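You operate a simulated robot arm through the tools that you are given. There is no shell and no other tool.

The job below is to be done with a simulated two-armed robot. You get a single attempt, and the scene is never put back.

## Task
Close the upper blue drawer. Then turn the press hub to hole 3 at the back. Then take the black pump from the top of the grey bench and leave it on the grey cover there. Then put the black rubber block on the top of the grey bench away on the top of the grey steering cart. Then turn the knob of the green torque wrench to 40 Nm. Then put the white marker in the blue crate. Then put the green block on the top of the steel bench away on the top of the grey steering cart. Then fetch the blue tag and stand it in the inside of the green crate. Then take the white card that says "No. 51" and put it on top of the blue strip. Keep to this order. Set down upright: black pump, green block, blue tag.

The check looks at the end state, three seconds after you hand in, the way a careful person would. Anything else that was tipped, shoved, dropped, spilled or broken makes it a failure. A push-on lid holds only when it is set on centred and level and pressed home; a screw cap is set on level and turned clockwise until tight.

## Robot
Two 6-joint arms with two-finger grippers on one trunk, on a base that moves. Base frame: it is fixed to the floor where the robot stands at the start and does not move with it; the origin is under the middle of the robot, x ahead of it, y to its left, z up. Lengths are in m, angles in degrees, forces in N, time in s.
The left shoulder is at the start at [0.07, 0.148, 1.393], the right one opposite. With the tool pointing down near the work surface each hand reaches from about 0.34 to 0.62 m from the robot's upright axis, wherever it stands, measured 20 degrees to its own side. Places, roughly: black pump [2, -0.25, 1]; black rubber block [1.25, 0, 1]; blue crate (30x20x9 cm) [-1.7, 1.9, 0.9]; blue strip (13x6x5 cm) [-1.4, 1.9, 0.9]; blue tag [-2.25, 2.25, 1.25]; green block [-1.25, 1.5, 1]; grey cover [1.75, 0, 1]; inside of the green crate [-4.4, 1.9, 0.9]; knob of the green torque wrench [1.3, 0.5, 0.9]; press hub [2.1, -0.3, 0.9]; top of the grey steering cart [1.3, -2.1, 0.8]; upper blue drawer [2.1, -0.5, 0.7]; white card [-3, 2.5, 0.75]; white marker [-1, -0.75, 0.75]. Payload 2.45 kg a hand.
Tool frame (each hand has its own): the origin (TCP) lies between the finger pads and is the grasp point; the fingertips stand 0.03 m ahead of it; z points along the fingers, y is the line along which they close. The gripper opens to 0.106 m; its body begins 0.079 m behind the TCP.
Orientation is that of the tool frame in the base frame, as a unit quaternion [x, y, z, w]. With the fingers straight down and closing along the base's y, the tool's x points along the base's -x, its y along +y and its z along -z.

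## Interface
- The arms move only by the tool jog_arm. It takes "left_plan", "right_plan" or both (then of equal length, played together; a hand with none holds still); each is a list of rows, each an object of numbers (a shift or turn left out is 0, a gripper value left out holds the last): "jaw": the gripper command, from -1 (shut) to 1 (fully open), values between in proportion; "dx", "dy", "dz": the shift along the base's x, y, z in m; "ax", "ay", "az": the turn, a rotation vector about the base's x, y, z in degrees. In form: [{"jaw": .., "dx": .., "dy": .., "dz": .., "ax": .., "ay": .., "az": ..}, ...]. A call has 1 to 20 rows; each row shifts and turns the commanded pose from where the row before left it. Each row takes 0.2 s and may step no farther than 0.05 m and 8.6 degrees from the row before; otherwise, or with a gripper value out of range, the whole call is refused. A pose out of reach is approached as far as the arm can. The call stops where the force on the tool passes 40 N (or 10 N more than at its start, if that is more) or the arm is blocked; 0.2 s more then pass. Each finger travels about 0.072 m/s and halts on what it meets, pressing with about 26 N; the grip force reading is that of the motor and also rises with nothing between the fingers. The clock runs only during rows and for 0.2 s after the last one: add rows that do not move to give the fingers time. It gives the time, the measured TCP pose, the force on the tool (base axes), the opening and the grip force at its end, in the units of the frame above (readings bear some noise), with the torque about the TCP (base axes, N m) and any sound that the robot's microphone picked up.
- Cameras (640 x 400 px; columns grow to the right, rows downward): "scene" is now at [0.135, 0.01, 1.6093]; the picture's right is [0.11, -0.99, 0.00], its down [-0.71, -0.08, -0.70] and it looks along [0.69, 0.08, -0.72] (base axes); focal length 278 px, centre (320, 200). "left" rides on the left gripper at [0.076, 0.002, -0.106] in its tool frame; the picture's right is [-0.02, 1.00, 0.00], its down [-0.78, -0.02, -0.62] and it looks along [-0.62, -0.01, 0.78] (tool axes); focal length 247 px, centre (320, 200). "right" rides on the right gripper at [0.076, -0.002, -0.106] in its tool frame; the picture's right is [0.02, 1.00, 0.00], its down [-0.78, 0.02, -0.62] and it looks along [-0.62, 0.01, 0.78] (tool axes); focal length 247 px, centre (320, 200). There is no depth. A picture from a camera that has moved, and an enlarged one, comes with that camera's place and axes in the base frame and with its lens. The place of the scene camera against the robot may be out by one fixed shift of up to 0.012 m in any direction.
- capture(camera): a new picture of that camera. The clock stands still meanwhile.
- raise_lower(by): slides the trunk up (or, below 0, down) by that many m; the arms and the scene camera ride with it, the base frame stays. It gives what a move gives, with no picture.
- base_move(legs): drives the robot by 1 to 6 legs, each [ahead, left, turn to the left] in m, m and degrees, along the robot's own axes; the way and the turn of a leg run together, so that a leg with both is an arc; at most 1.5 m and 180 degrees a leg. The arms and the cameras ride along, it lands a little off, and it stops where it bumps. It gives what a move gives.
- head_to(pan, tilt): turns the head with the scene camera to pan (to the left, within 86 degrees either way) and tilt (down, from -29 to 69), counted from straight ahead of the robot. It gives what a move gives.
- enlarge(camera, box): a new picture of the part [left, top, right, bottom] of that camera's present view, enlarged. The clock stands still meanwhile.
- sign_off(): hands the job in; it is judged then, once.

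Nothing tells you exact positions but the pictures and the camera data. Unless the task says otherwise, let go and move clear before handing in.

The tools are called after "Request:" as name(argument=value, ...) on one line, values as JSON. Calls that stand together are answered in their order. jog_arm: Moves the arms, as the interface text tells. Its arguments: {"type":"object","properties":{"left_plan":{"type":"array","items":{"type":"object","properties":{"jaw":{"type":"number"},"dx":{"type":"number"},"dy":{"type":"number"},"dz":{"type":"number"},"ax":{"type":"number"},"ay":{"type":"number"},"az":{"type":"number"}}}},"right_plan":{"type":"array","items":{"type":"object","properties":{"jaw":{"type":"number"},"dx":{"type":"number"},"dy":{"type":"number"},"dz":{"type":"number"},"ax":{"type":"number"},"ay":{"type":"number"},"az":{"type":"number"}}}}},"required":[]} The other tools are called the same way: raise_lower (by) moves the trunk up or down; base_move (legs) drives the base; head_to (pan, tilt) turns the head that bears the scene camera; capture (camera) takes a picture; enlarge (camera, box) takes an enlarged picture of a part of a camera's view; sign_off () hands the job in.

At the start:

```text
clock: 0.0
left_position: [0.5204, 0.165, 1.0285]
left_ee_rot: [0.0, 1.0, 0.0, 0.0]
left_ft_force: [0.6, -0.3, 0.5]
left_torque: [0.02, 0.0, 0.05]
left_width: 0.1059
left_finger_force: 0.0
right_position: [0.5484, -0.1812, 1.0235]
right_ee_rot: [0.0, 1.0, 0.0, 0.0]
right_ft_force: [-0.1, 0.1, 1.1]
right_torque: [0.02, 0.04, -0.04]
right_width: 0.106
right_finger_force: 0.1
trunk travel left (down, up): [-0.866, 0.074]
robot x, y, heading: [-0.0008, 0.0023, -0.1]
head pan, tilt (commanded): [6.3, 45.9]
```

scene: 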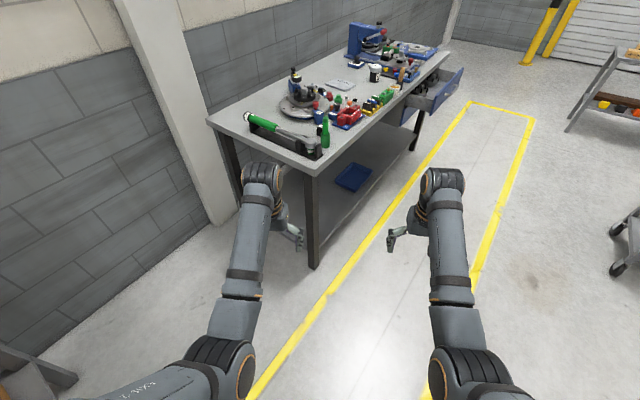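
right: 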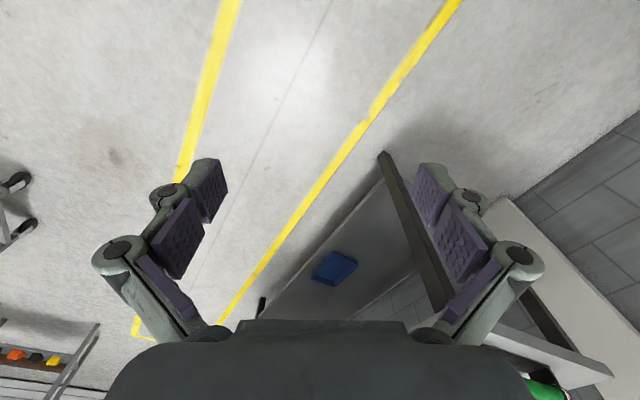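
left: 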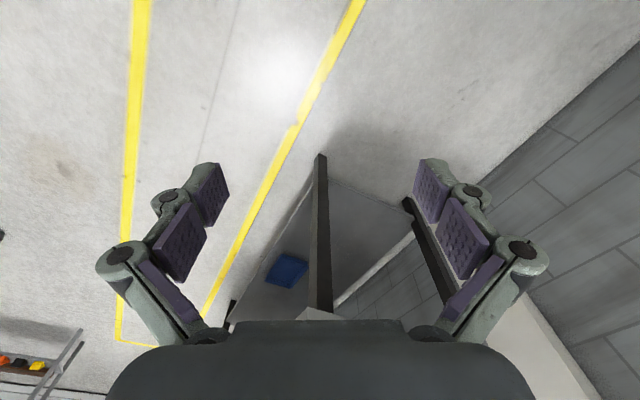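

I see the grey bench ahead-left running away diagonally, with an open blue drawer on its right side. I'll look closer at it before moving.

Request:
enlarge(camera="scene", box=[200, 10, 480, 185])

Request:
enlarge(camera="scene", box=[340, 10, 480, 98])

```text
2.29 times, centred on (340, 98) of scene
camera zoom: at [0.135, 0.01, 1.6093], right [0.11, -0.99, 0.0], down [-0.71, -0.08, -0.7], along [0.69, 0.08, -0.72], focal length 636 px, centre (274, 434)
```

zoom: 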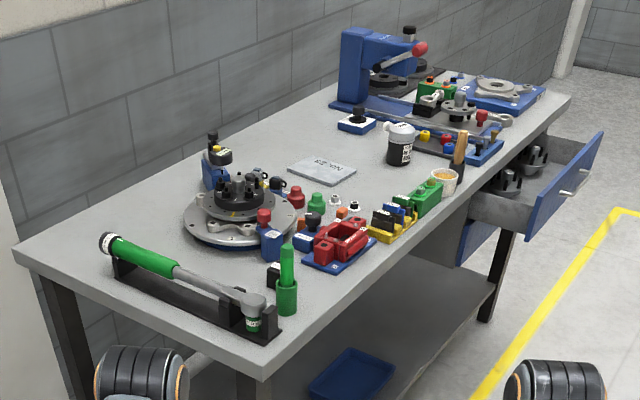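

```text
4.55 times, centred on (410, 54) of scene
camera zoom: at [0.135, 0.01, 1.6093], right [0.11, -0.99, 0.0], down [-0.71, -0.08, -0.7], along [0.69, 0.08, -0.72], focal length 1266 px, centre (-89, 864)
```

zoom: 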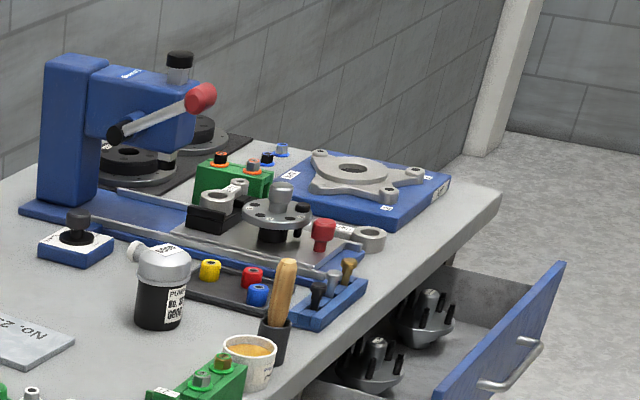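

The bench is rotated about -30° with its front facing right/toward me. I'll look around with the head before driving.

Request:
head_to(pan=-30, tilt=20)

Request:
capture(camera="scene")

Request:
head_to(pan=-85, tilt=25)

Request:
capture(camera="scene")

Request:
head_to(pan=85, tilt=25)

Request:
capture(camera="scene")

Request:
head_to(pan=10, tilt=25)

Request:
capture(camera="scene")

```text
clock: 1.0
left_position: [0.5208, 0.165, 1.03]
left_ee_rot: [-0.001, 1.0, 0.0, 0.0]
left_ft_force: [-0.9, 0.3, 0.4]
left_torque: [0.0, -0.04, -0.03]
left_width: 0.1058
left_finger_force: 0.0
right_position: [0.5484, -0.1806, 1.0238]
right_ee_rot: [0.0, 1.0, 0.0, 0.0]
right_ft_force: [0.5, -0.6, 0.2]
right_torque: [0.02, 0.01, -0.01]
right_width: 0.1059
right_finger_force: 0.0
trunk travel left (down, up): [-0.866, 0.074]
robot x, y, heading: [0.0004, 0.0026, -0.4]
head pan, tilt (commanded): [-30.0, 20.0]
```

```text
taken
camera scene: at [0.1356, -0.0453, 1.6493], right [-0.5, -0.87, 0.0], down [-0.3, 0.17, -0.94], along [0.81, -0.47, -0.34], focal length 278 px, centre (320, 200)
```

scene: 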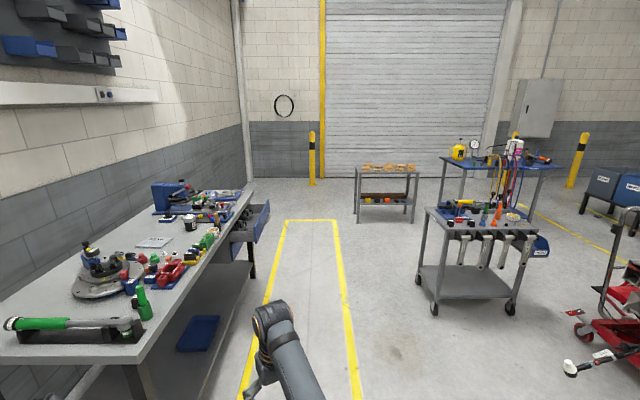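

```text
clock: 2.3
left_position: [0.5211, 0.1639, 1.029]
left_ee_rot: [0.0, 1.0, 0.001, 0.0]
left_ft_force: [0.1, -0.5, -0.4]
left_torque: [0.01, 0.02, -0.03]
left_width: 0.1059
left_finger_force: 0.0
right_position: [0.5493, -0.1816, 1.0228]
right_ee_rot: [0.0, 1.0, 0.0, 0.0]
right_ft_force: [-0.6, -0.1, 0.1]
right_torque: [-0.01, 0.02, -0.01]
right_width: 0.1058
right_finger_force: 0.0
trunk travel left (down, up): [-0.866, 0.074]
robot x, y, heading: [0.0005, -0.0003, 0.0]
head pan, tilt (commanded): [-85.0, 25.0]
```

```text
taken
camera scene: at [0.0631, -0.0907, 1.6412], right [-1.0, -0.09, 0.0], down [-0.04, 0.42, -0.91], along [0.08, -0.9, -0.42], focal length 278 px, centre (320, 200)
```

scene: 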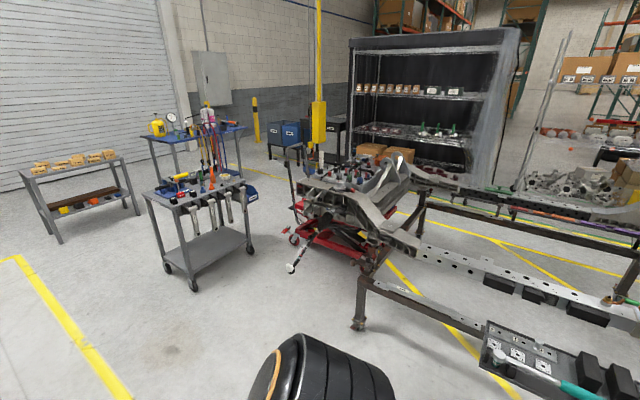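

```text
clock: 4.8
left_position: [0.5225, 0.1651, 1.0299]
left_ee_rot: [0.0, 1.0, 0.001, 0.001]
left_ft_force: [0.6, 0.4, -0.3]
left_torque: [0.0, -0.03, -0.01]
left_width: 0.1059
left_finger_force: 0.1
right_position: [0.5478, -0.182, 1.0235]
right_ee_rot: [0.001, 1.0, 0.0, 0.0]
right_ft_force: [0.4, 0.2, 0.3]
right_torque: [-0.02, 0.0, -0.04]
right_width: 0.106
right_finger_force: 0.0
trunk travel left (down, up): [-0.866, 0.074]
robot x, y, heading: [-0.0014, 0.0028, 0.1]
head pan, tilt (commanded): [85.0, 25.0]
```

```text
taken
camera scene: at [0.063, 0.0929, 1.6412], right [1.0, -0.09, 0.0], down [-0.04, -0.42, -0.91], along [0.08, 0.9, -0.42], focal length 278 px, centre (320, 200)
```

scene: 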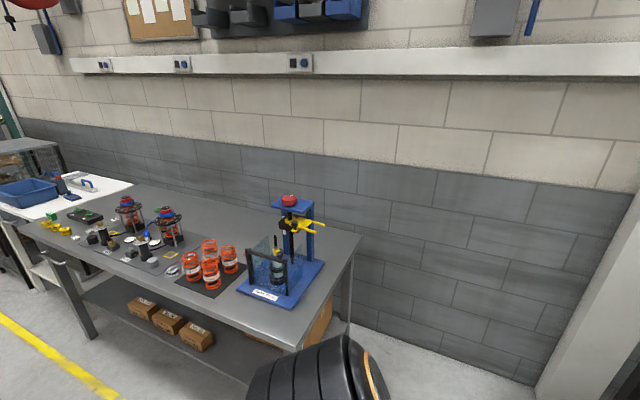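

```text
clock: 6.3
left_position: [0.5216, 0.1656, 1.0298]
left_ee_rot: [0.0, 1.0, -0.001, 0.0]
left_ft_force: [-0.6, -0.2, 0.5]
left_torque: [0.0, 0.0, 0.02]
left_width: 0.1061
left_finger_force: 0.1
right_position: [0.5476, -0.1814, 1.0242]
right_ee_rot: [0.0, 1.0, 0.0, 0.0]
right_ft_force: [-0.5, -0.1, 0.7]
right_torque: [0.0, -0.01, 0.0]
right_width: 0.1055
right_finger_force: 0.1
trunk travel left (down, up): [-0.866, 0.074]
robot x, y, heading: [-0.0028, 0.0005, -0.0]
head pan, tilt (commanded): [10.0, 25.0]
```

```text
taken
camera scene: at [0.1457, 0.0172, 1.6412], right [0.17, -0.98, 0.0], down [-0.42, -0.07, -0.91], along [0.89, 0.16, -0.42], focal length 278 px, centre (320, 200)
```

scene: 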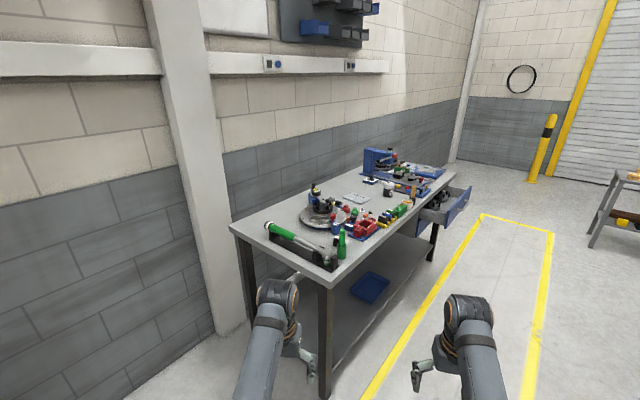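

The drawer sits at the far end of the bench front; I take its handle at about [2.18, -0.69, 0.7]. I'll drive along the aisle to stand in front of the bench's far half, facing it.

Request:
base_move(legs=[[0.85, -0.6, 0], [0.8, -0.58, 0], [0, 0, 60]])

Request:
head_to(pan=0, tilt=45)

Request:
capture(camera="scene")

```text
clock: 19.1
left_position: [1.7911, -0.6569, 1.0302]
left_ee_rot: [-0.491, 0.871, -0.001, 0.0]
left_ft_force: [-0.8, -0.6, 0.8]
left_torque: [0.02, -0.03, 0.03]
left_width: 0.106
left_finger_force: 0.0
right_position: [2.1008, -0.8133, 1.0239]
right_ee_rot: [-0.491, 0.871, 0.0, 0.001]
right_ft_force: [-0.1, -0.3, -0.2]
right_torque: [-0.02, 0.03, -0.03]
right_width: 0.106
right_finger_force: 0.1
trunk travel left (down, up): [-0.866, 0.074]
robot x, y, heading: [1.6599, -1.1882, 58.8]
head pan, tilt (commanded): [10.0, 25.0]
```

```text
clock: 19.9
left_position: [1.7914, -0.6558, 1.0293]
left_ee_rot: [-0.49, 0.872, 0.0, 0.0]
left_ft_force: [0.3, -0.2, 0.1]
left_torque: [0.03, -0.01, 0.01]
left_width: 0.1059
left_finger_force: 0.0
right_position: [2.1005, -0.8122, 1.0237]
right_ee_rot: [-0.491, 0.871, 0.001, 0.0]
right_ft_force: [-0.4, -0.5, -0.9]
right_torque: [0.01, -0.01, 0.0]
right_width: 0.106
right_finger_force: 0.0
trunk travel left (down, up): [-0.866, 0.074]
robot x, y, heading: [1.6607, -1.1867, 58.8]
head pan, tilt (commanded): [0.0, 45.0]
```

```text
taken
camera scene: at [1.7347, -1.073, 1.6107], right [0.86, -0.52, 0.0], down [-0.37, -0.6, -0.71], along [0.37, 0.61, -0.71], focal length 278 px, centre (320, 200)
```

scene: 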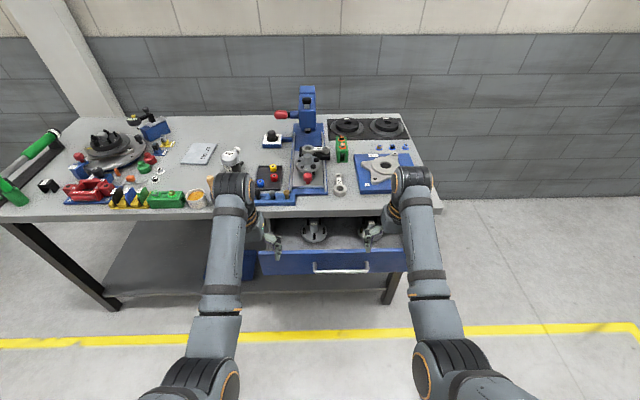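

I'm now in front of the drawer, which stands out about 0.14 m. I'll look closely at it, then pull the hands back and drive closer.

Request:
enlarge(camera="scene", box=[230, 90, 450, 290])

Request:
jog_arm(right_plan=[{"jaw": -1, "dx": -0.021, "dy": -0.034}, {"dx": -0.021, "dy": -0.034}, {"dx": -0.021, "dy": -0.034}], left_plan=[{"dx": -0.021, "dy": -0.034}, {"dx": -0.021, "dy": -0.034}, {"dx": -0.021, "dy": -0.034}])

Request:
capture(camera="right")

```text
2.00 times, centred on (340, 190) of scene
camera zoom: at [1.7347, -1.073, 1.6107], right [0.86, -0.52, 0.0], down [-0.37, -0.6, -0.71], along [0.37, 0.61, -0.71], focal length 557 px, centre (280, 220)
```

zoom: 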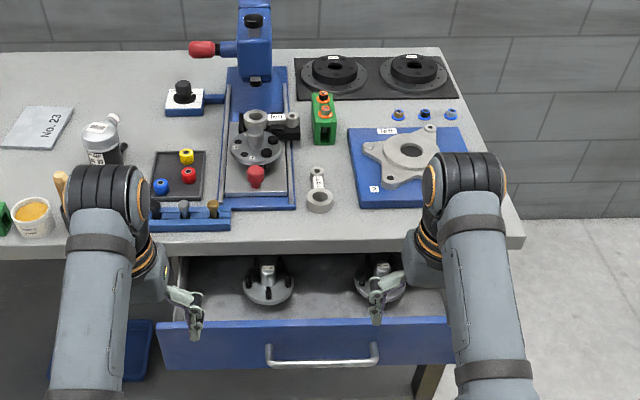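

```text
clock: 20.9
left_position: [1.6965, -0.7253, 1.0088]
left_ee_rot: [-0.491, 0.868, 0.063, -0.026]
left_ft_force: [-0.1, -0.3, -0.5]
left_torque: [-0.03, 0.01, 0.02]
left_width: 0.1056
left_finger_force: 0.1
left hand out of reach, approached as far as the arm can: row 1, 2
right_position: [2.0371, -0.9066, 1.0013]
right_ee_rot: [-0.491, 0.871, -0.002, 0.002]
right_ft_force: [0.3, -0.7, 0.0]
right_torque: [0.01, 0.05, -0.01]
right_width: 0.0002
right_finger_force: 26.2
right hand out of reach, approached as far as the arm can: row 2, 3
trunk travel left (down, up): [-0.866, 0.074]
robot x, y, heading: [1.664, -1.1874, 58.9]
head pan, tilt (commanded): [0.0, 45.0]
stopped in row 3 (left hand): the arm was blocked; the commanded pose is now the measured one
```

```text
taken
camera right: at [1.9997, -0.9726, 1.1075], right [-0.87, 0.5, 0.0], down [0.39, 0.68, 0.62], along [0.31, 0.54, -0.78], focal length 247 px, centre (320, 200)
```

right: 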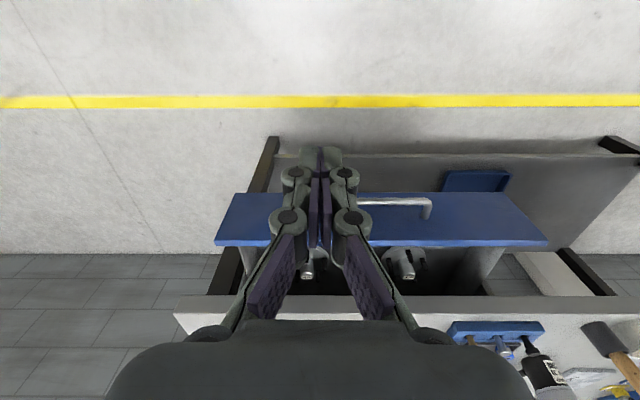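

The drawer face stands about 0.675 m ahead of my axis, from z 0.69 to 0.83, and the bench top is near z 0.89. I'll tilt the right tool forward by about 45° so I can push with the fingertips, then drive closer.

Request:
jog_arm(right_plan=[{"jaw": -1, "ax": 6.85, "ay": -4.13}, {"ax": 6.85, "ay": -4.13}, {"ax": 6.85, "ay": -4.13}, {"ax": 6.85, "ay": -4.13}, {"ax": 6.85, "ay": -4.13}, {"ax": 6.85, "ay": -4.13}])

Request:
capture(camera="scene")

```text
clock: 22.0
left_position: [1.6964, -0.7256, 1.0109]
left_ee_rot: [-0.491, 0.869, 0.063, -0.023]
left_ft_force: [-0.3, -1.0, 0.2]
left_torque: [0.0, -0.01, 0.02]
left_width: 0.1062
left_finger_force: 0.0
right_position: [2.0744, -0.9222, 1.007]
right_ee_rot: [-0.506, 0.811, 0.082, 0.281]
right_ft_force: [-0.4, 0.2, 0.2]
right_torque: [0.04, 0.02, 0.02]
right_width: 0.0
right_finger_force: 25.6
trunk travel left (down, up): [-0.866, 0.074]
robot x, y, heading: [1.6641, -1.1884, 58.6]
head pan, tilt (commanded): [0.0, 45.0]
stopped in row 5 (right hand): the arm was blocked; the commanded pose is now the measured one
```

```text
taken
camera scene: at [1.7338, -1.075, 1.6109], right [0.86, -0.52, 0.0], down [-0.37, -0.6, -0.71], along [0.37, 0.61, -0.71], focal length 278 px, centre (320, 200)
```

scene: 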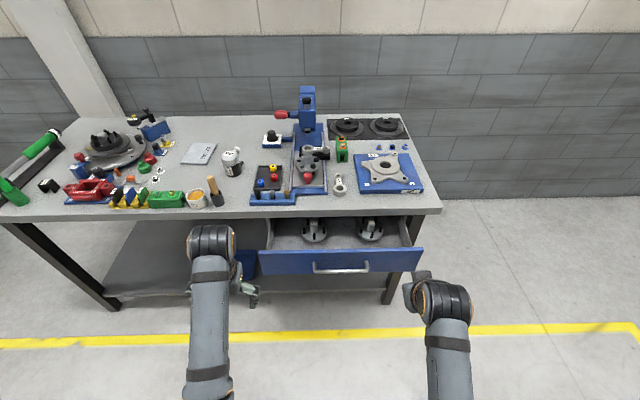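

The wrist is cramped this close in. I'll lower the trunk so a forward-pointing tool at drawer height is comfortable, then extend the hand and tilt it further.

Request:
raise_lower(by=-0.3)

Request:
jog_arm(right_plan=[{"jaw": -1, "dx": 0.01, "dy": 0.03, "dz": 0.03}, {"dx": 0.01, "dy": 0.03, "dz": 0.03}, {"dx": 0.01, "dy": 0.03, "dz": 0.03, "ax": 5.1, "ay": -3.1}, {"ax": 6.85, "ay": -4.13}, {"ax": 6.85, "ay": -4.13}, {"ax": 6.85, "ay": -4.13}])

Request:
capture(camera="scene")

```text
clock: 25.0
left_position: [1.6965, -0.7257, 0.7103]
left_ee_rot: [-0.491, 0.869, 0.062, -0.023]
left_ft_force: [-0.7, -0.3, 0.6]
left_torque: [0.0, -0.02, 0.0]
left_width: 0.1061
left_finger_force: 0.0
right_position: [2.0742, -0.9199, 0.7067]
right_ee_rot: [-0.507, 0.811, 0.083, 0.281]
right_ft_force: [0.0, -0.5, -0.2]
right_torque: [-0.01, -0.01, -0.02]
right_width: 0.0
right_finger_force: 26.0
trunk travel left (down, up): [-0.566, 0.374]
robot x, y, heading: [1.6628, -1.1865, 58.6]
head pan, tilt (commanded): [0.0, 45.0]
```

```text
clock: 26.2
left_position: [1.6959, -0.7261, 0.7083]
left_ee_rot: [-0.491, 0.868, 0.064, -0.024]
left_ft_force: [-0.6, -0.3, 0.1]
left_torque: [0.0, -0.01, 0.0]
left_width: 0.1061
left_finger_force: 0.1
right_position: [2.132, -0.8433, 0.8029]
right_ee_rot: [-0.492, 0.728, 0.114, 0.464]
right_ft_force: [0.0, -0.1, 0.1]
right_torque: [0.0, 0.02, -0.01]
right_width: 0.0001
right_finger_force: 25.9
trunk travel left (down, up): [-0.566, 0.374]
robot x, y, heading: [1.6595, -1.1855, 58.9]
head pan, tilt (commanded): [0.0, 45.0]
stopped in row 6 (right hand): the arm was blocked; the commanded pose is now the measured one
```

```text
taken
camera scene: at [1.7347, -1.0731, 1.3107], right [0.86, -0.52, 0.0], down [-0.37, -0.61, -0.71], along [0.37, 0.6, -0.71], focal length 278 px, centre (320, 200)
```

scene: 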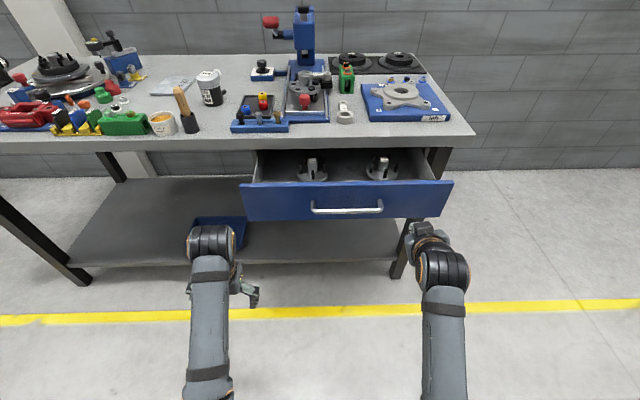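

The right hand is now pointing forward and slightly down at drawer height. I'll slide it toward the drawer's middle and push slowly along the bench's depth direction.

Request:
jog_arm(right_plan=[{"jaw": -1, "dx": -0.034, "dy": 0.021}, {"dx": -0.034, "dy": 0.021}, {"dx": -0.034, "dy": 0.021}, {"dz": 0.01}])

Request:
capture(camera="scene")

Request:
capture(camera="right")

```text
clock: 26.7
left_position: [1.696, -0.7266, 0.7103]
left_ee_rot: [-0.492, 0.868, 0.064, -0.025]
left_ft_force: [0.7, -0.3, 0.8]
left_torque: [-0.01, 0.02, 0.03]
left_width: 0.1059
left_finger_force: 0.1
right_position: [2.1487, -0.8461, 0.801]
right_ee_rot: [-0.531, 0.684, 0.042, 0.499]
right_ft_force: [1.2, -0.5, 0.0]
right_torque: [0.0, 0.0, -0.01]
right_width: 0.0002
right_finger_force: 25.8
right hand out of reach, approached as far as the arm can: row 1, 2
trunk travel left (down, up): [-0.566, 0.374]
robot x, y, heading: [1.6644, -1.1888, 59.0]
head pan, tilt (commanded): [0.0, 45.0]
stopped in row 2 (right hand): the arm was blocked; the commanded pose is now the measured one
```

```text
taken
camera scene: at [1.7354, -1.073, 1.3106], right [0.86, -0.52, 0.0], down [-0.37, -0.61, -0.71], along [0.37, 0.6, -0.71], focal length 278 px, centre (320, 200)
```

scene: 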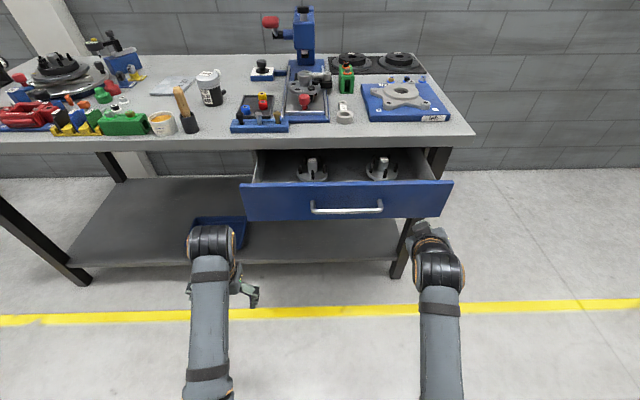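

```text
taken
camera right: at [2.0883, -0.9619, 0.7997], right [-0.77, 0.42, -0.49], down [-0.46, 0.18, 0.87], along [0.45, 0.89, 0.05], focal length 247 px, centre (320, 200)
```

right: 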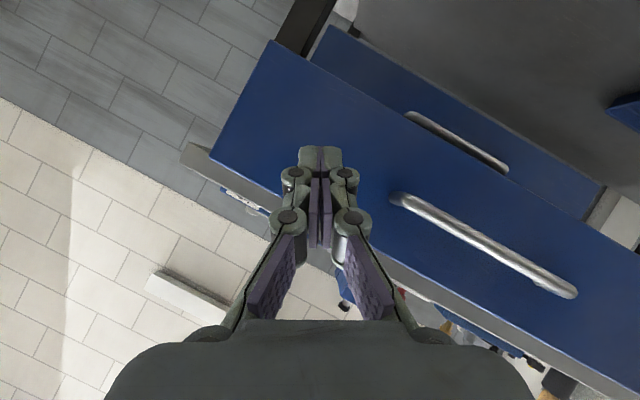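

That pose is at the wrist's limits; I'll bring the tilt back to a moderate 40° with a clean heading before moving to the drawer's middle.

Request:
jog_arm(right_plan=[{"jaw": -1, "ax": 0.15, "ay": 7.9, "az": -1.1}, {"ax": 0.15, "ay": 7.9, "az": -1.1}, {"ax": 0.15, "ay": 7.9, "az": -1.1}, {"ax": 0.15, "ay": 7.9, "az": -1.1}, {"dx": -0.034, "dy": 0.021}, {"dx": -0.034, "dy": 0.021}, {"dx": -0.034, "dy": 0.021}])

Request:
capture(camera="scene")

Request:
capture(camera="right")

```text
clock: 28.3
left_position: [1.6952, -0.7259, 0.7093]
left_ee_rot: [-0.492, 0.868, 0.063, -0.024]
left_ft_force: [0.5, 0.7, -0.3]
left_torque: [-0.05, -0.02, -0.01]
left_width: 0.1061
left_finger_force: 0.0
right_position: [2.1323, -0.8304, 0.7906]
right_ee_rot: [-0.492, 0.797, 0.081, 0.342]
right_ft_force: [0.2, 0.3, 0.1]
right_torque: [0.03, 0.02, 0.01]
right_width: 0.0
right_finger_force: 26.3
right hand out of reach, approached as far as the arm can: row 7
trunk travel left (down, up): [-0.566, 0.374]
robot x, y, heading: [1.663, -1.186, 58.7]
head pan, tilt (commanded): [0.0, 45.0]
stopped in row 7 (right hand): the arm was blocked; the commanded pose is now the measured one
```

```text
taken
camera scene: at [1.7356, -1.073, 1.3106], right [0.86, -0.52, 0.0], down [-0.37, -0.6, -0.71], along [0.37, 0.6, -0.71], focal length 278 px, centre (320, 200)
```

scene: 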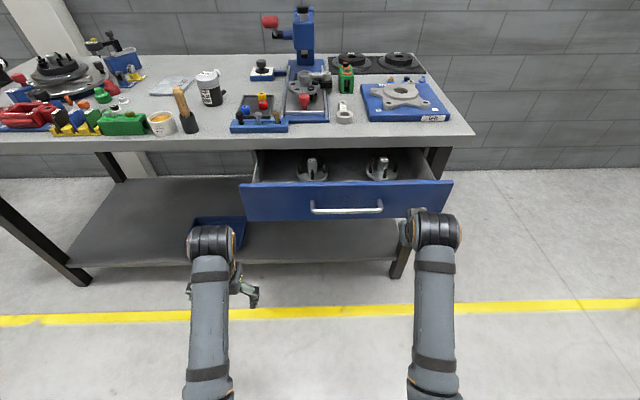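

```text
taken
camera right: at [2.0635, -0.9364, 0.8236], right [-0.85, 0.49, -0.22], down [-0.08, 0.29, 0.95], along [0.53, 0.82, -0.2], focal length 247 px, centre (320, 200)
```

right: 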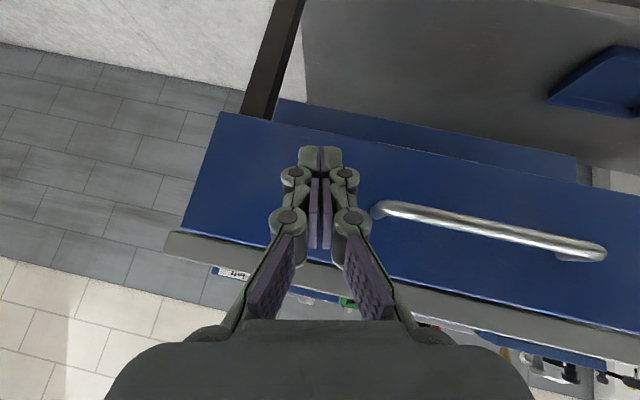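

The right hand reaches the drawer face but off to its side; I'll shift the base right by about 0.14 m and square up, so the hand is opposite the drawer's middle.

Request:
base_move(legs=[[0, -0.14, 2.5]])

Request:
capture(camera="scene")

Request:
capture(camera="right")

```text
clock: 29.6
left_position: [1.7994, -0.7951, 0.7095]
left_ee_rot: [-0.509, 0.858, 0.063, -0.027]
left_ft_force: [0.4, -0.5, -0.2]
left_torque: [0.03, 0.03, -0.01]
left_width: 0.1062
left_finger_force: 0.1
right_position: [2.2385, -0.8813, 0.7905]
right_ee_rot: [-0.509, 0.786, 0.091, 0.34]
right_ft_force: [-0.6, -0.4, -0.2]
right_torque: [0.03, 0.04, 0.04]
right_width: 0.0001
right_finger_force: 26.1
trunk travel left (down, up): [-0.566, 0.374]
robot x, y, heading: [1.7841, -1.259, 61.2]
head pan, tilt (commanded): [0.0, 45.0]
```

```text
taken
camera scene: at [1.8537, -1.1416, 1.3106], right [0.88, -0.48, 0.0], down [-0.34, -0.62, -0.71], along [0.34, 0.62, -0.71], focal length 278 px, centre (320, 200)
```

scene: 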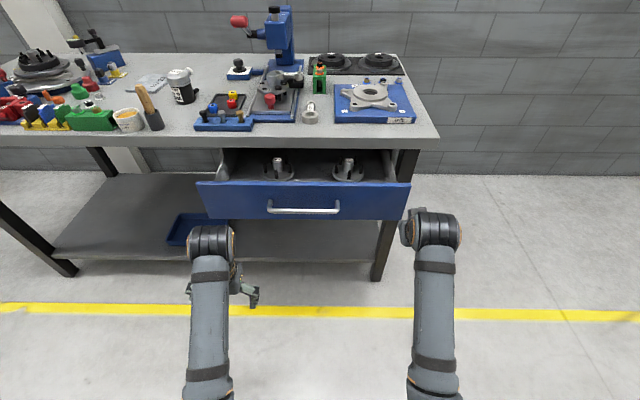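

```text
taken
camera right: at [2.175, -0.9905, 0.8236], right [-0.87, 0.45, -0.22], down [-0.09, 0.28, 0.95], along [0.49, 0.85, -0.2], focal length 247 px, centre (320, 200)
```

right: 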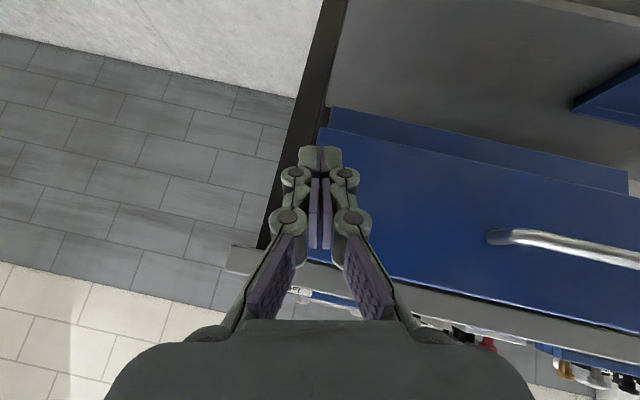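

I shifted the wrong way; the hand needs to go left relative to the drawer. I'll move the base left by about 0.28 m.

Request:
base_move(legs=[[0, 0.28, 0]])

Request:
capture(camera="scene")

Request:
capture(camera="right")

```text
clock: 31.6
left_position: [1.5534, -0.6604, 0.7084]
left_ee_rot: [-0.509, 0.858, 0.062, -0.026]
left_ft_force: [-0.6, 0.1, 0.3]
left_torque: [0.0, -0.01, 0.02]
left_width: 0.106
left_finger_force: 0.1
right_position: [1.9917, -0.7448, 0.7911]
right_ee_rot: [-0.509, 0.786, 0.089, 0.34]
right_ft_force: [-0.5, -0.9, 0.8]
right_torque: [0.01, -0.05, -0.01]
right_width: 0.0
right_finger_force: 26.2
trunk travel left (down, up): [-0.566, 0.374]
robot x, y, heading: [1.5364, -1.1225, 61.2]
head pan, tilt (commanded): [0.0, 45.0]
```

```text
taken
camera scene: at [1.6063, -1.0057, 1.3106], right [0.88, -0.48, 0.0], down [-0.34, -0.62, -0.71], along [0.34, 0.62, -0.71], focal length 278 px, centre (320, 200)
```

scene: 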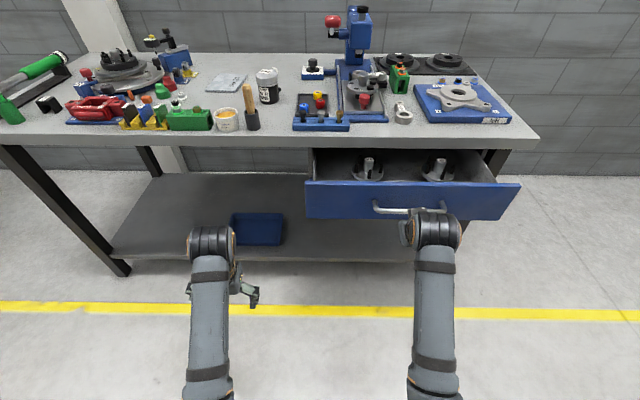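

```text
taken
camera right: at [1.9285, -0.855, 0.824], right [-0.87, 0.45, -0.22], down [-0.09, 0.28, 0.95], along [0.49, 0.85, -0.2], focal length 247 px, centre (320, 200)
```

right: 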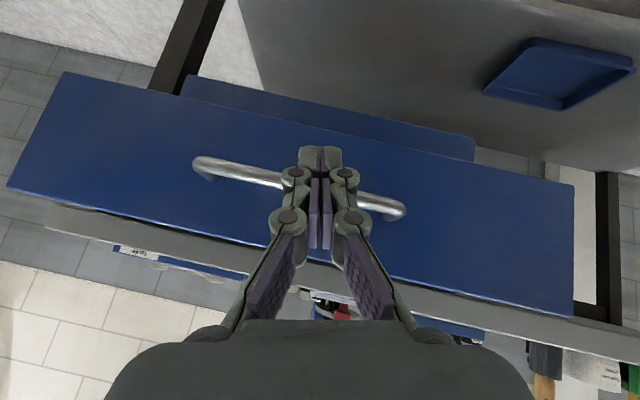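

The hand is centred on the drawer handle. I'll push straight in slowly.

Request:
jog_arm(right_plan=[{"jaw": -1, "dx": 0.0096, "dy": 0.0175}, {"dx": 0.0096, "dy": 0.0175}, {"dx": 0.0096, "dy": 0.0175}, {"dx": 0.0096, "dy": 0.0175}, {"dx": 0.0096, "dy": 0.0175}, {"dx": 0.0096, "dy": 0.0175}, {"dx": 0.0096, "dy": 0.0175}, {"dx": 0.0096, "dy": 0.0175}])

Request:
capture(camera="scene")

Request:
capture(camera="right")

```text
clock: 33.4
left_position: [1.554, -0.6595, 0.7093]
left_ee_rot: [-0.51, 0.857, 0.063, -0.026]
left_ft_force: [0.9, 0.6, -0.1]
left_torque: [0.0, 0.02, 0.03]
left_width: 0.1062
left_finger_force: 0.1
right_position: [2.0694, -0.6058, 0.7904]
right_ee_rot: [-0.509, 0.786, 0.088, 0.341]
right_ft_force: [-0.3, 0.3, 1.5]
right_torque: [-0.01, 0.03, -0.01]
right_width: 0.0004
right_finger_force: 26.6
trunk travel left (down, up): [-0.566, 0.374]
robot x, y, heading: [1.5424, -1.1232, 61.2]
head pan, tilt (commanded): [0.0, 45.0]
```

```text
taken
camera scene: at [1.6074, -1.0053, 1.3105], right [0.88, -0.48, 0.0], down [-0.34, -0.62, -0.71], along [0.34, 0.62, -0.71], focal length 278 px, centre (320, 200)
```

scene: 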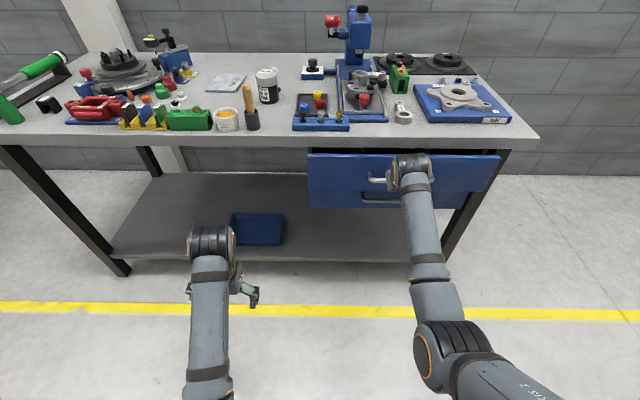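

```text
taken
camera right: at [2.0059, -0.7147, 0.8231], right [-0.87, 0.45, -0.22], down [-0.09, 0.29, 0.95], along [0.49, 0.85, -0.21], focal length 247 px, centre (320, 200)
```

right: 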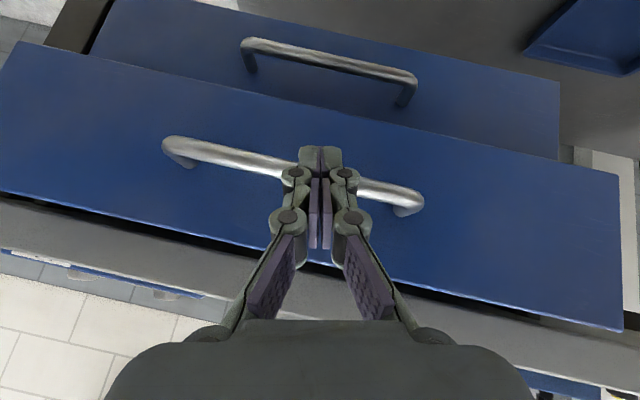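

The drawer is moving in smoothly and is nearly closed. I'll keep pushing in small steps until it stops.

Request:
jog_arm(right_plan=[{"jaw": -1, "dx": 0.0048, "dy": 0.0088}, {"dx": 0.0048, "dy": 0.0088}, {"dx": 0.0048, "dy": 0.0088}, {"dx": 0.0048, "dy": 0.0088}, {"dx": 0.0048, "dy": 0.0088}, {"dx": 0.0048, "dy": 0.0088}, {"dx": 0.0048, "dy": 0.0088}, {"dx": 0.0048, "dy": 0.0088}])

Request:
capture(camera="right")

```text
clock: 35.0
left_position: [1.5508, -0.6656, 0.7121]
left_ee_rot: [-0.509, 0.858, 0.064, -0.023]
left_ft_force: [0.0, -0.1, -0.1]
left_torque: [0.03, 0.01, 0.03]
left_width: 0.1061
left_finger_force: 0.0
right_position: [2.1001, -0.551, 0.7915]
right_ee_rot: [-0.509, 0.788, 0.086, 0.335]
right_ft_force: [-13.9, -21.1, 14.0]
right_torque: [-0.01, 0.09, 0.14]
right_width: 0.0
right_finger_force: 26.0
trunk travel left (down, up): [-0.566, 0.374]
robot x, y, heading: [1.5356, -1.127, 61.0]
head pan, tilt (commanded): [0.0, 45.0]
stopped in row 8 (right hand): the force on the tool passed its limit at 47 N (the readings are from after the stop); the commanded pose is now the measured one
```

```text
taken
camera right: at [2.0352, -0.6597, 0.8258], right [-0.87, 0.45, -0.22], down [-0.09, 0.29, 0.95], along [0.49, 0.84, -0.22], focal length 247 px, centre (320, 200)
```

right: 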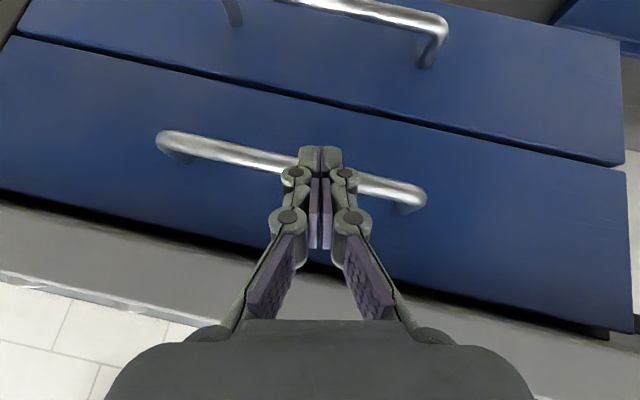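

The drawer hit its stop and its face looks flush with the lower one. I'll back off and check.

Request:
jog_arm(right_plan=[{"jaw": -1, "dx": -0.0144, "dy": -0.0263}, {"dx": -0.0144, "dy": -0.0263}, {"dx": -0.0144, "dy": -0.0263}, {"dx": -0.0144, "dy": -0.0263}])

Request:
enlarge(camera="scene", box=[220, 0, 560, 220])

Request:
capture(camera="right")

```text
clock: 36.0
left_position: [1.5526, -0.6625, 0.7101]
left_ee_rot: [-0.509, 0.858, 0.062, -0.026]
left_ft_force: [-0.3, -0.1, -1.2]
left_torque: [0.03, -0.01, 0.0]
left_width: 0.106
left_finger_force: 0.0
right_position: [2.044, -0.6521, 0.7855]
right_ee_rot: [-0.51, 0.788, 0.086, 0.333]
right_ft_force: [-0.3, -0.3, 0.3]
right_torque: [-0.03, -0.03, -0.04]
right_width: 0.0
right_finger_force: 25.7
trunk travel left (down, up): [-0.566, 0.374]
robot x, y, heading: [1.5395, -1.1252, 61.3]
head pan, tilt (commanded): [0.0, 45.0]
```

```text
1.82 times, centred on (390, 110) of scene
camera zoom: at [1.6061, -1.0078, 1.3108], right [0.88, -0.48, 0.0], down [-0.34, -0.62, -0.71], along [0.34, 0.62, -0.71], focal length 506 px, centre (193, 364)
```

zoom: 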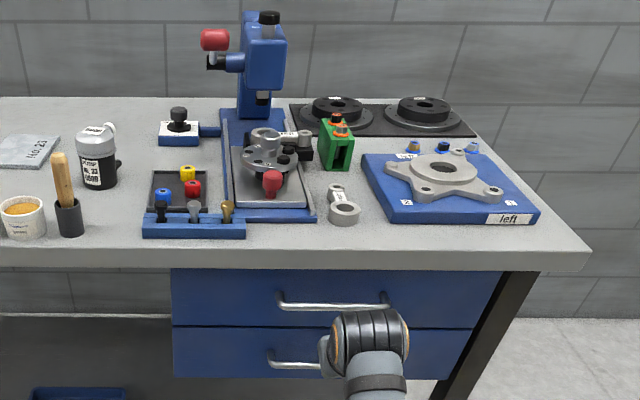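

```text
taken
camera right: at [1.9802, -0.7617, 0.821], right [-0.87, 0.45, -0.22], down [-0.09, 0.3, 0.95], along [0.49, 0.84, -0.22], focal length 247 px, centre (320, 200)
```

right: 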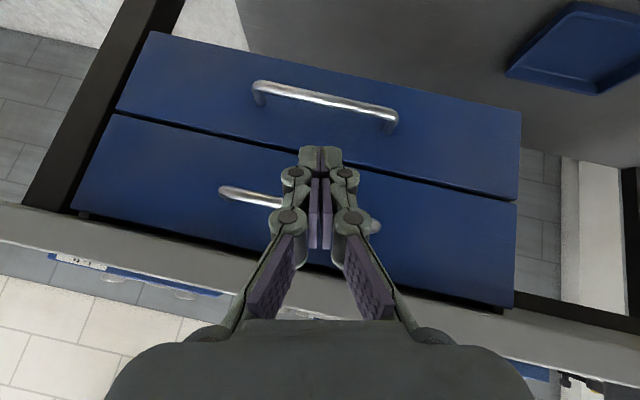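

The upper drawer is closed flush with the lower one. Next is the press hub: I'll straighten the right tool, raise the trunk, and look at the hub closely.

Request:
raise_lower(by=0.3)

Request:
jog_arm(right_plan=[{"jaw": -1, "dz": 0.02, "ax": -5.7, "ay": 5.69, "az": -0.9}, {"dz": 0.02, "ax": -5.7, "ay": 5.69, "az": -0.9}, {"dz": 0.02, "ax": -5.7, "ay": 5.69, "az": -0.9}, {"ax": -5.7, "ay": 5.69, "az": -0.9}, {"ax": -5.7, "ay": 5.69, "az": -0.9}], left_plan=[{"dz": 0.02, "dx": 0.012, "dy": 0.022}, {"dz": 0.02, "dx": 0.012, "dy": 0.022}, {"dz": 0.02, "dx": 0.012, "dy": 0.022}, {"dz": 0.02, "dx": 0.012, "dy": 0.022}, {"dz": 0.02}])

Request:
enlarge(camera="scene", box=[280, 60, 440, 180])

Request:
capture(camera="scene")

```text
clock: 39.0
left_position: [1.5534, -0.6608, 1.0092]
left_ee_rot: [-0.509, 0.858, 0.063, -0.026]
left_ft_force: [-0.3, 0.3, 0.3]
left_torque: [0.02, -0.02, -0.03]
left_width: 0.1059
left_finger_force: 0.0
right_position: [2.0438, -0.652, 1.0842]
right_ee_rot: [-0.511, 0.789, 0.085, 0.331]
right_ft_force: [-0.2, 0.1, 0.8]
right_torque: [0.0, 0.02, 0.02]
right_width: 0.0001
right_finger_force: 25.5
trunk travel left (down, up): [-0.866, 0.074]
robot x, y, heading: [1.5372, -1.1271, 61.4]
head pan, tilt (commanded): [0.0, 45.0]
```

```text
clock: 40.2
left_position: [1.6293, -0.5656, 1.0458]
left_ee_rot: [-0.508, 0.859, 0.063, -0.025]
left_ft_force: [0.2, 0.5, -0.5]
left_torque: [0.0, 0.03, -0.01]
left_width: 0.1059
left_finger_force: 0.1
left hand out of reach, approached as far as the arm can: row 1, 2, 3, 4, 5
right_position: [2.0464, -0.6523, 1.1443]
right_ee_rot: [-0.508, 0.862, -0.001, -0.001]
right_ft_force: [0.5, 0.4, -0.3]
right_torque: [-0.02, 0.0, 0.02]
right_width: 0.0
right_finger_force: 25.4
trunk travel left (down, up): [-0.866, 0.074]
robot x, y, heading: [1.5369, -1.1251, 61.1]
head pan, tilt (commanded): [0.0, 45.0]
```

```text
3.33 times, centred on (360, 120) of scene
camera zoom: at [1.6075, -1.0056, 1.6105], right [0.88, -0.48, 0.0], down [-0.34, -0.62, -0.71], along [0.34, 0.62, -0.71], focal length 928 px, centre (187, 467)
```

zoom: 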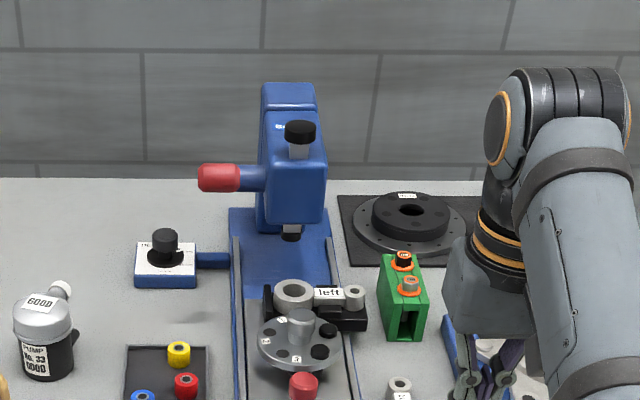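

```text
taken
camera scene: at [1.6075, -1.0056, 1.6105], right [0.88, -0.48, 0.0], down [-0.34, -0.62, -0.71], along [0.34, 0.62, -0.71], focal length 278 px, centre (320, 200)
```

scene: 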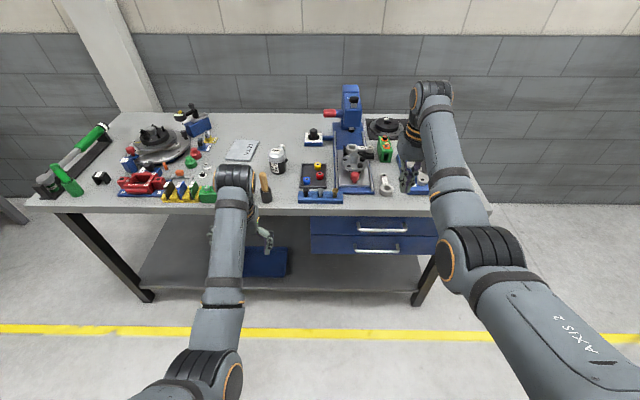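

I see the hub in front of the blue press with numbered spots. Before driving closer I'll look down to judge the clearance between my base and the bench.

Request:
head_to(pan=0, tilt=69)

Request:
capture(camera="scene")

```text
clock: 41.1
left_position: [1.6285, -0.5662, 1.0459]
left_ee_rot: [-0.508, 0.859, 0.064, -0.025]
left_ft_force: [-0.6, 0.5, 0.2]
left_torque: [0.01, 0.01, 0.04]
left_width: 0.1058
left_finger_force: 0.0
right_position: [2.0448, -0.6521, 1.1449]
right_ee_rot: [-0.509, 0.861, 0.0, 0.0]
right_ft_force: [0.1, -0.3, 0.3]
right_torque: [0.02, -0.01, 0.02]
right_width: 0.0
right_finger_force: 25.6
trunk travel left (down, up): [-0.866, 0.074]
robot x, y, heading: [1.5408, -1.1211, 61.3]
head pan, tilt (commanded): [0.0, 68.8]
```

```text
taken
camera scene: at [1.5945, -1.0291, 1.5819], right [0.88, -0.48, 0.0], down [-0.45, -0.82, -0.36], along [0.17, 0.32, -0.93], focal length 278 px, centre (320, 200)
```

scene: 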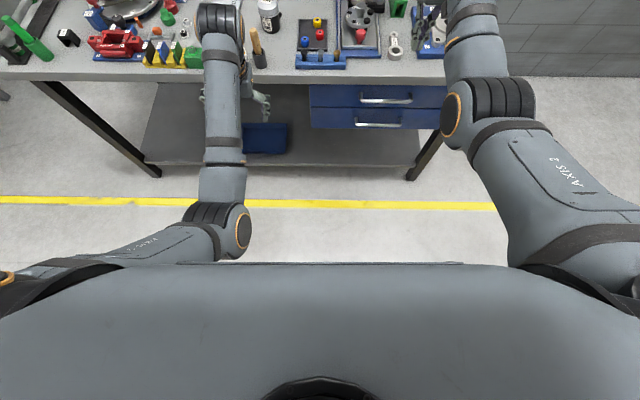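

I'll straighten and raise the left hand so it clears the bench items, then drive closer in two cautious steps.

Request:
jog_arm(left_plan=[{"ax": -4.9, "ay": -6.2}, {"dz": 0.04, "dx": 0.005, "dy": 0.009}, {"dz": 0.04, "dx": 0.005, "dy": 0.009}, {"dz": 0.03}])

Request:
base_move(legs=[[0.22, 0, 0]])

Request:
capture(camera="scene")

```text
clock: 42.1
left_position: [1.6689, -0.5049, 1.0956]
left_ee_rot: [-0.51, 0.86, -0.002, 0.0]
left_ft_force: [-0.4, -0.2, -0.2]
left_torque: [-0.02, 0.0, 0.02]
left_width: 0.1062
left_finger_force: 0.1
left hand out of reach, approached as far as the arm can: row 1, 2, 3, 4
right_position: [2.0447, -0.6518, 1.1453]
right_ee_rot: [-0.509, 0.861, -0.001, -0.001]
right_ft_force: [0.8, -0.6, 0.3]
right_torque: [0.0, -0.04, -0.01]
right_width: 0.0001
right_finger_force: 25.8
trunk travel left (down, up): [-0.866, 0.074]
robot x, y, heading: [1.5417, -1.1189, 61.3]
head pan, tilt (commanded): [0.0, 68.8]
```

```text
clock: 43.8
left_position: [1.7782, -0.3174, 1.0974]
left_ee_rot: [-0.508, 0.861, -0.001, 0.0]
left_ft_force: [0.0, 0.0, 0.8]
left_torque: [0.03, -0.03, 0.0]
left_width: 0.1058
left_finger_force: 0.0
right_position: [2.1525, -0.4638, 1.1469]
right_ee_rot: [-0.507, 0.862, 0.0, 0.0]
right_ft_force: [0.4, -0.2, 0.4]
right_torque: [0.02, 0.01, 0.04]
right_width: 0.0002
right_finger_force: 26.6
trunk travel left (down, up): [-0.866, 0.074]
robot x, y, heading: [1.6485, -0.9324, 60.7]
head pan, tilt (commanded): [0.0, 68.8]
```

```text
taken
camera scene: at [1.6997, -0.84, 1.5821], right [0.87, -0.49, 0.0], down [-0.45, -0.81, -0.36], along [0.18, 0.32, -0.93], focal length 278 px, centre (320, 200)
```

scene: 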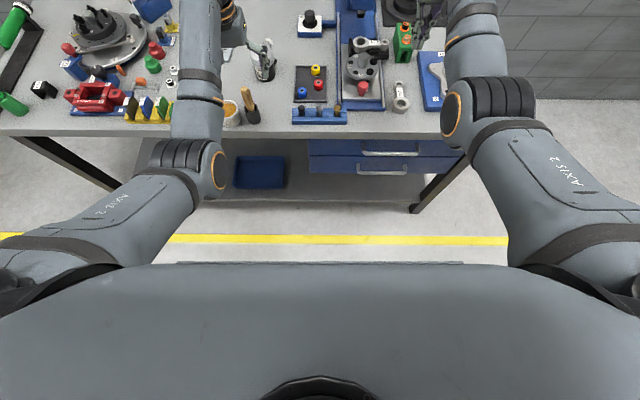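

No bump so far. I'll go forward a bit more.

Request:
base_move(legs=[[0.13, 0, 0]])

Request:
capture(camera="scene")

Request:
capture(camera="right")

Request:
capture(camera="left")

```text
clock: 45.1
left_position: [1.8388, -0.202, 1.0973]
left_ee_rot: [-0.509, 0.861, -0.001, -0.001]
left_ft_force: [0.5, 0.4, -0.1]
left_torque: [0.01, 0.01, 0.0]
left_width: 0.1058
left_finger_force: 0.1
right_position: [2.2136, -0.349, 1.1483]
right_ee_rot: [-0.507, 0.862, 0.0, 0.0]
right_ft_force: [-0.1, -0.3, -0.2]
right_torque: [0.0, -0.02, -0.01]
right_width: 0.0001
right_finger_force: 26.1
trunk travel left (down, up): [-0.866, 0.074]
robot x, y, heading: [1.7064, -0.8173, 61.0]
head pan, tilt (commanded): [0.0, 68.8]
```

```text
taken
camera scene: at [1.7625, -0.7262, 1.5821], right [0.88, -0.48, 0.0], down [-0.45, -0.82, -0.36], along [0.18, 0.32, -0.93], focal length 278 px, centre (320, 200)
```

scene: 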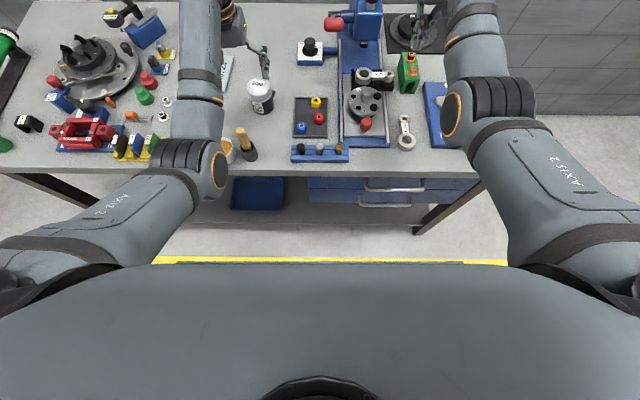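

```text
taken
camera right: at [2.1797, -0.4173, 1.2535], right [-0.89, 0.47, 0.0], down [0.36, 0.69, 0.62], along [0.29, 0.55, -0.78], focal length 247 px, centre (320, 200)
```

right: 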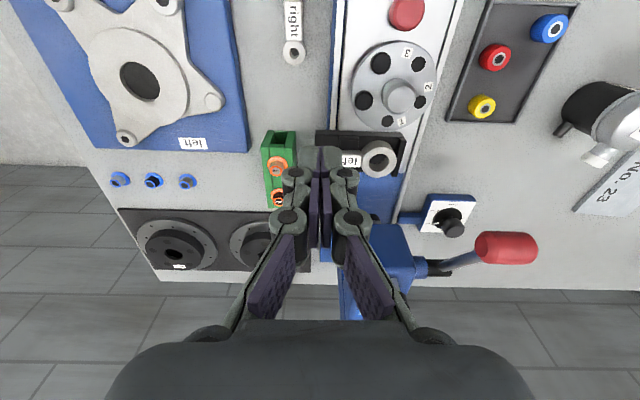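

```text
taken
camera left: at [1.8002, -0.2689, 1.2036], right [-0.87, 0.5, 0.0], down [0.39, 0.68, 0.62], along [0.31, 0.54, -0.78], focal length 247 px, centre (320, 200)
```

left: 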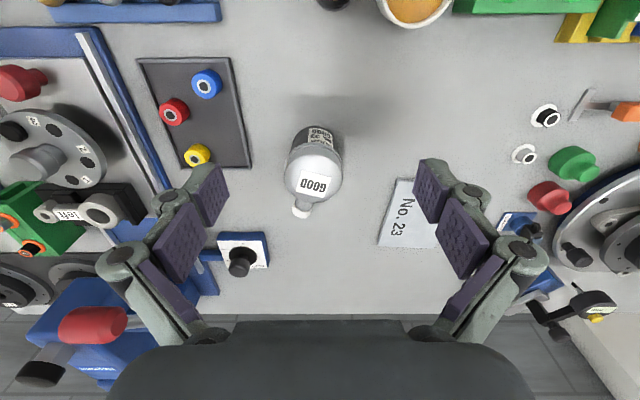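

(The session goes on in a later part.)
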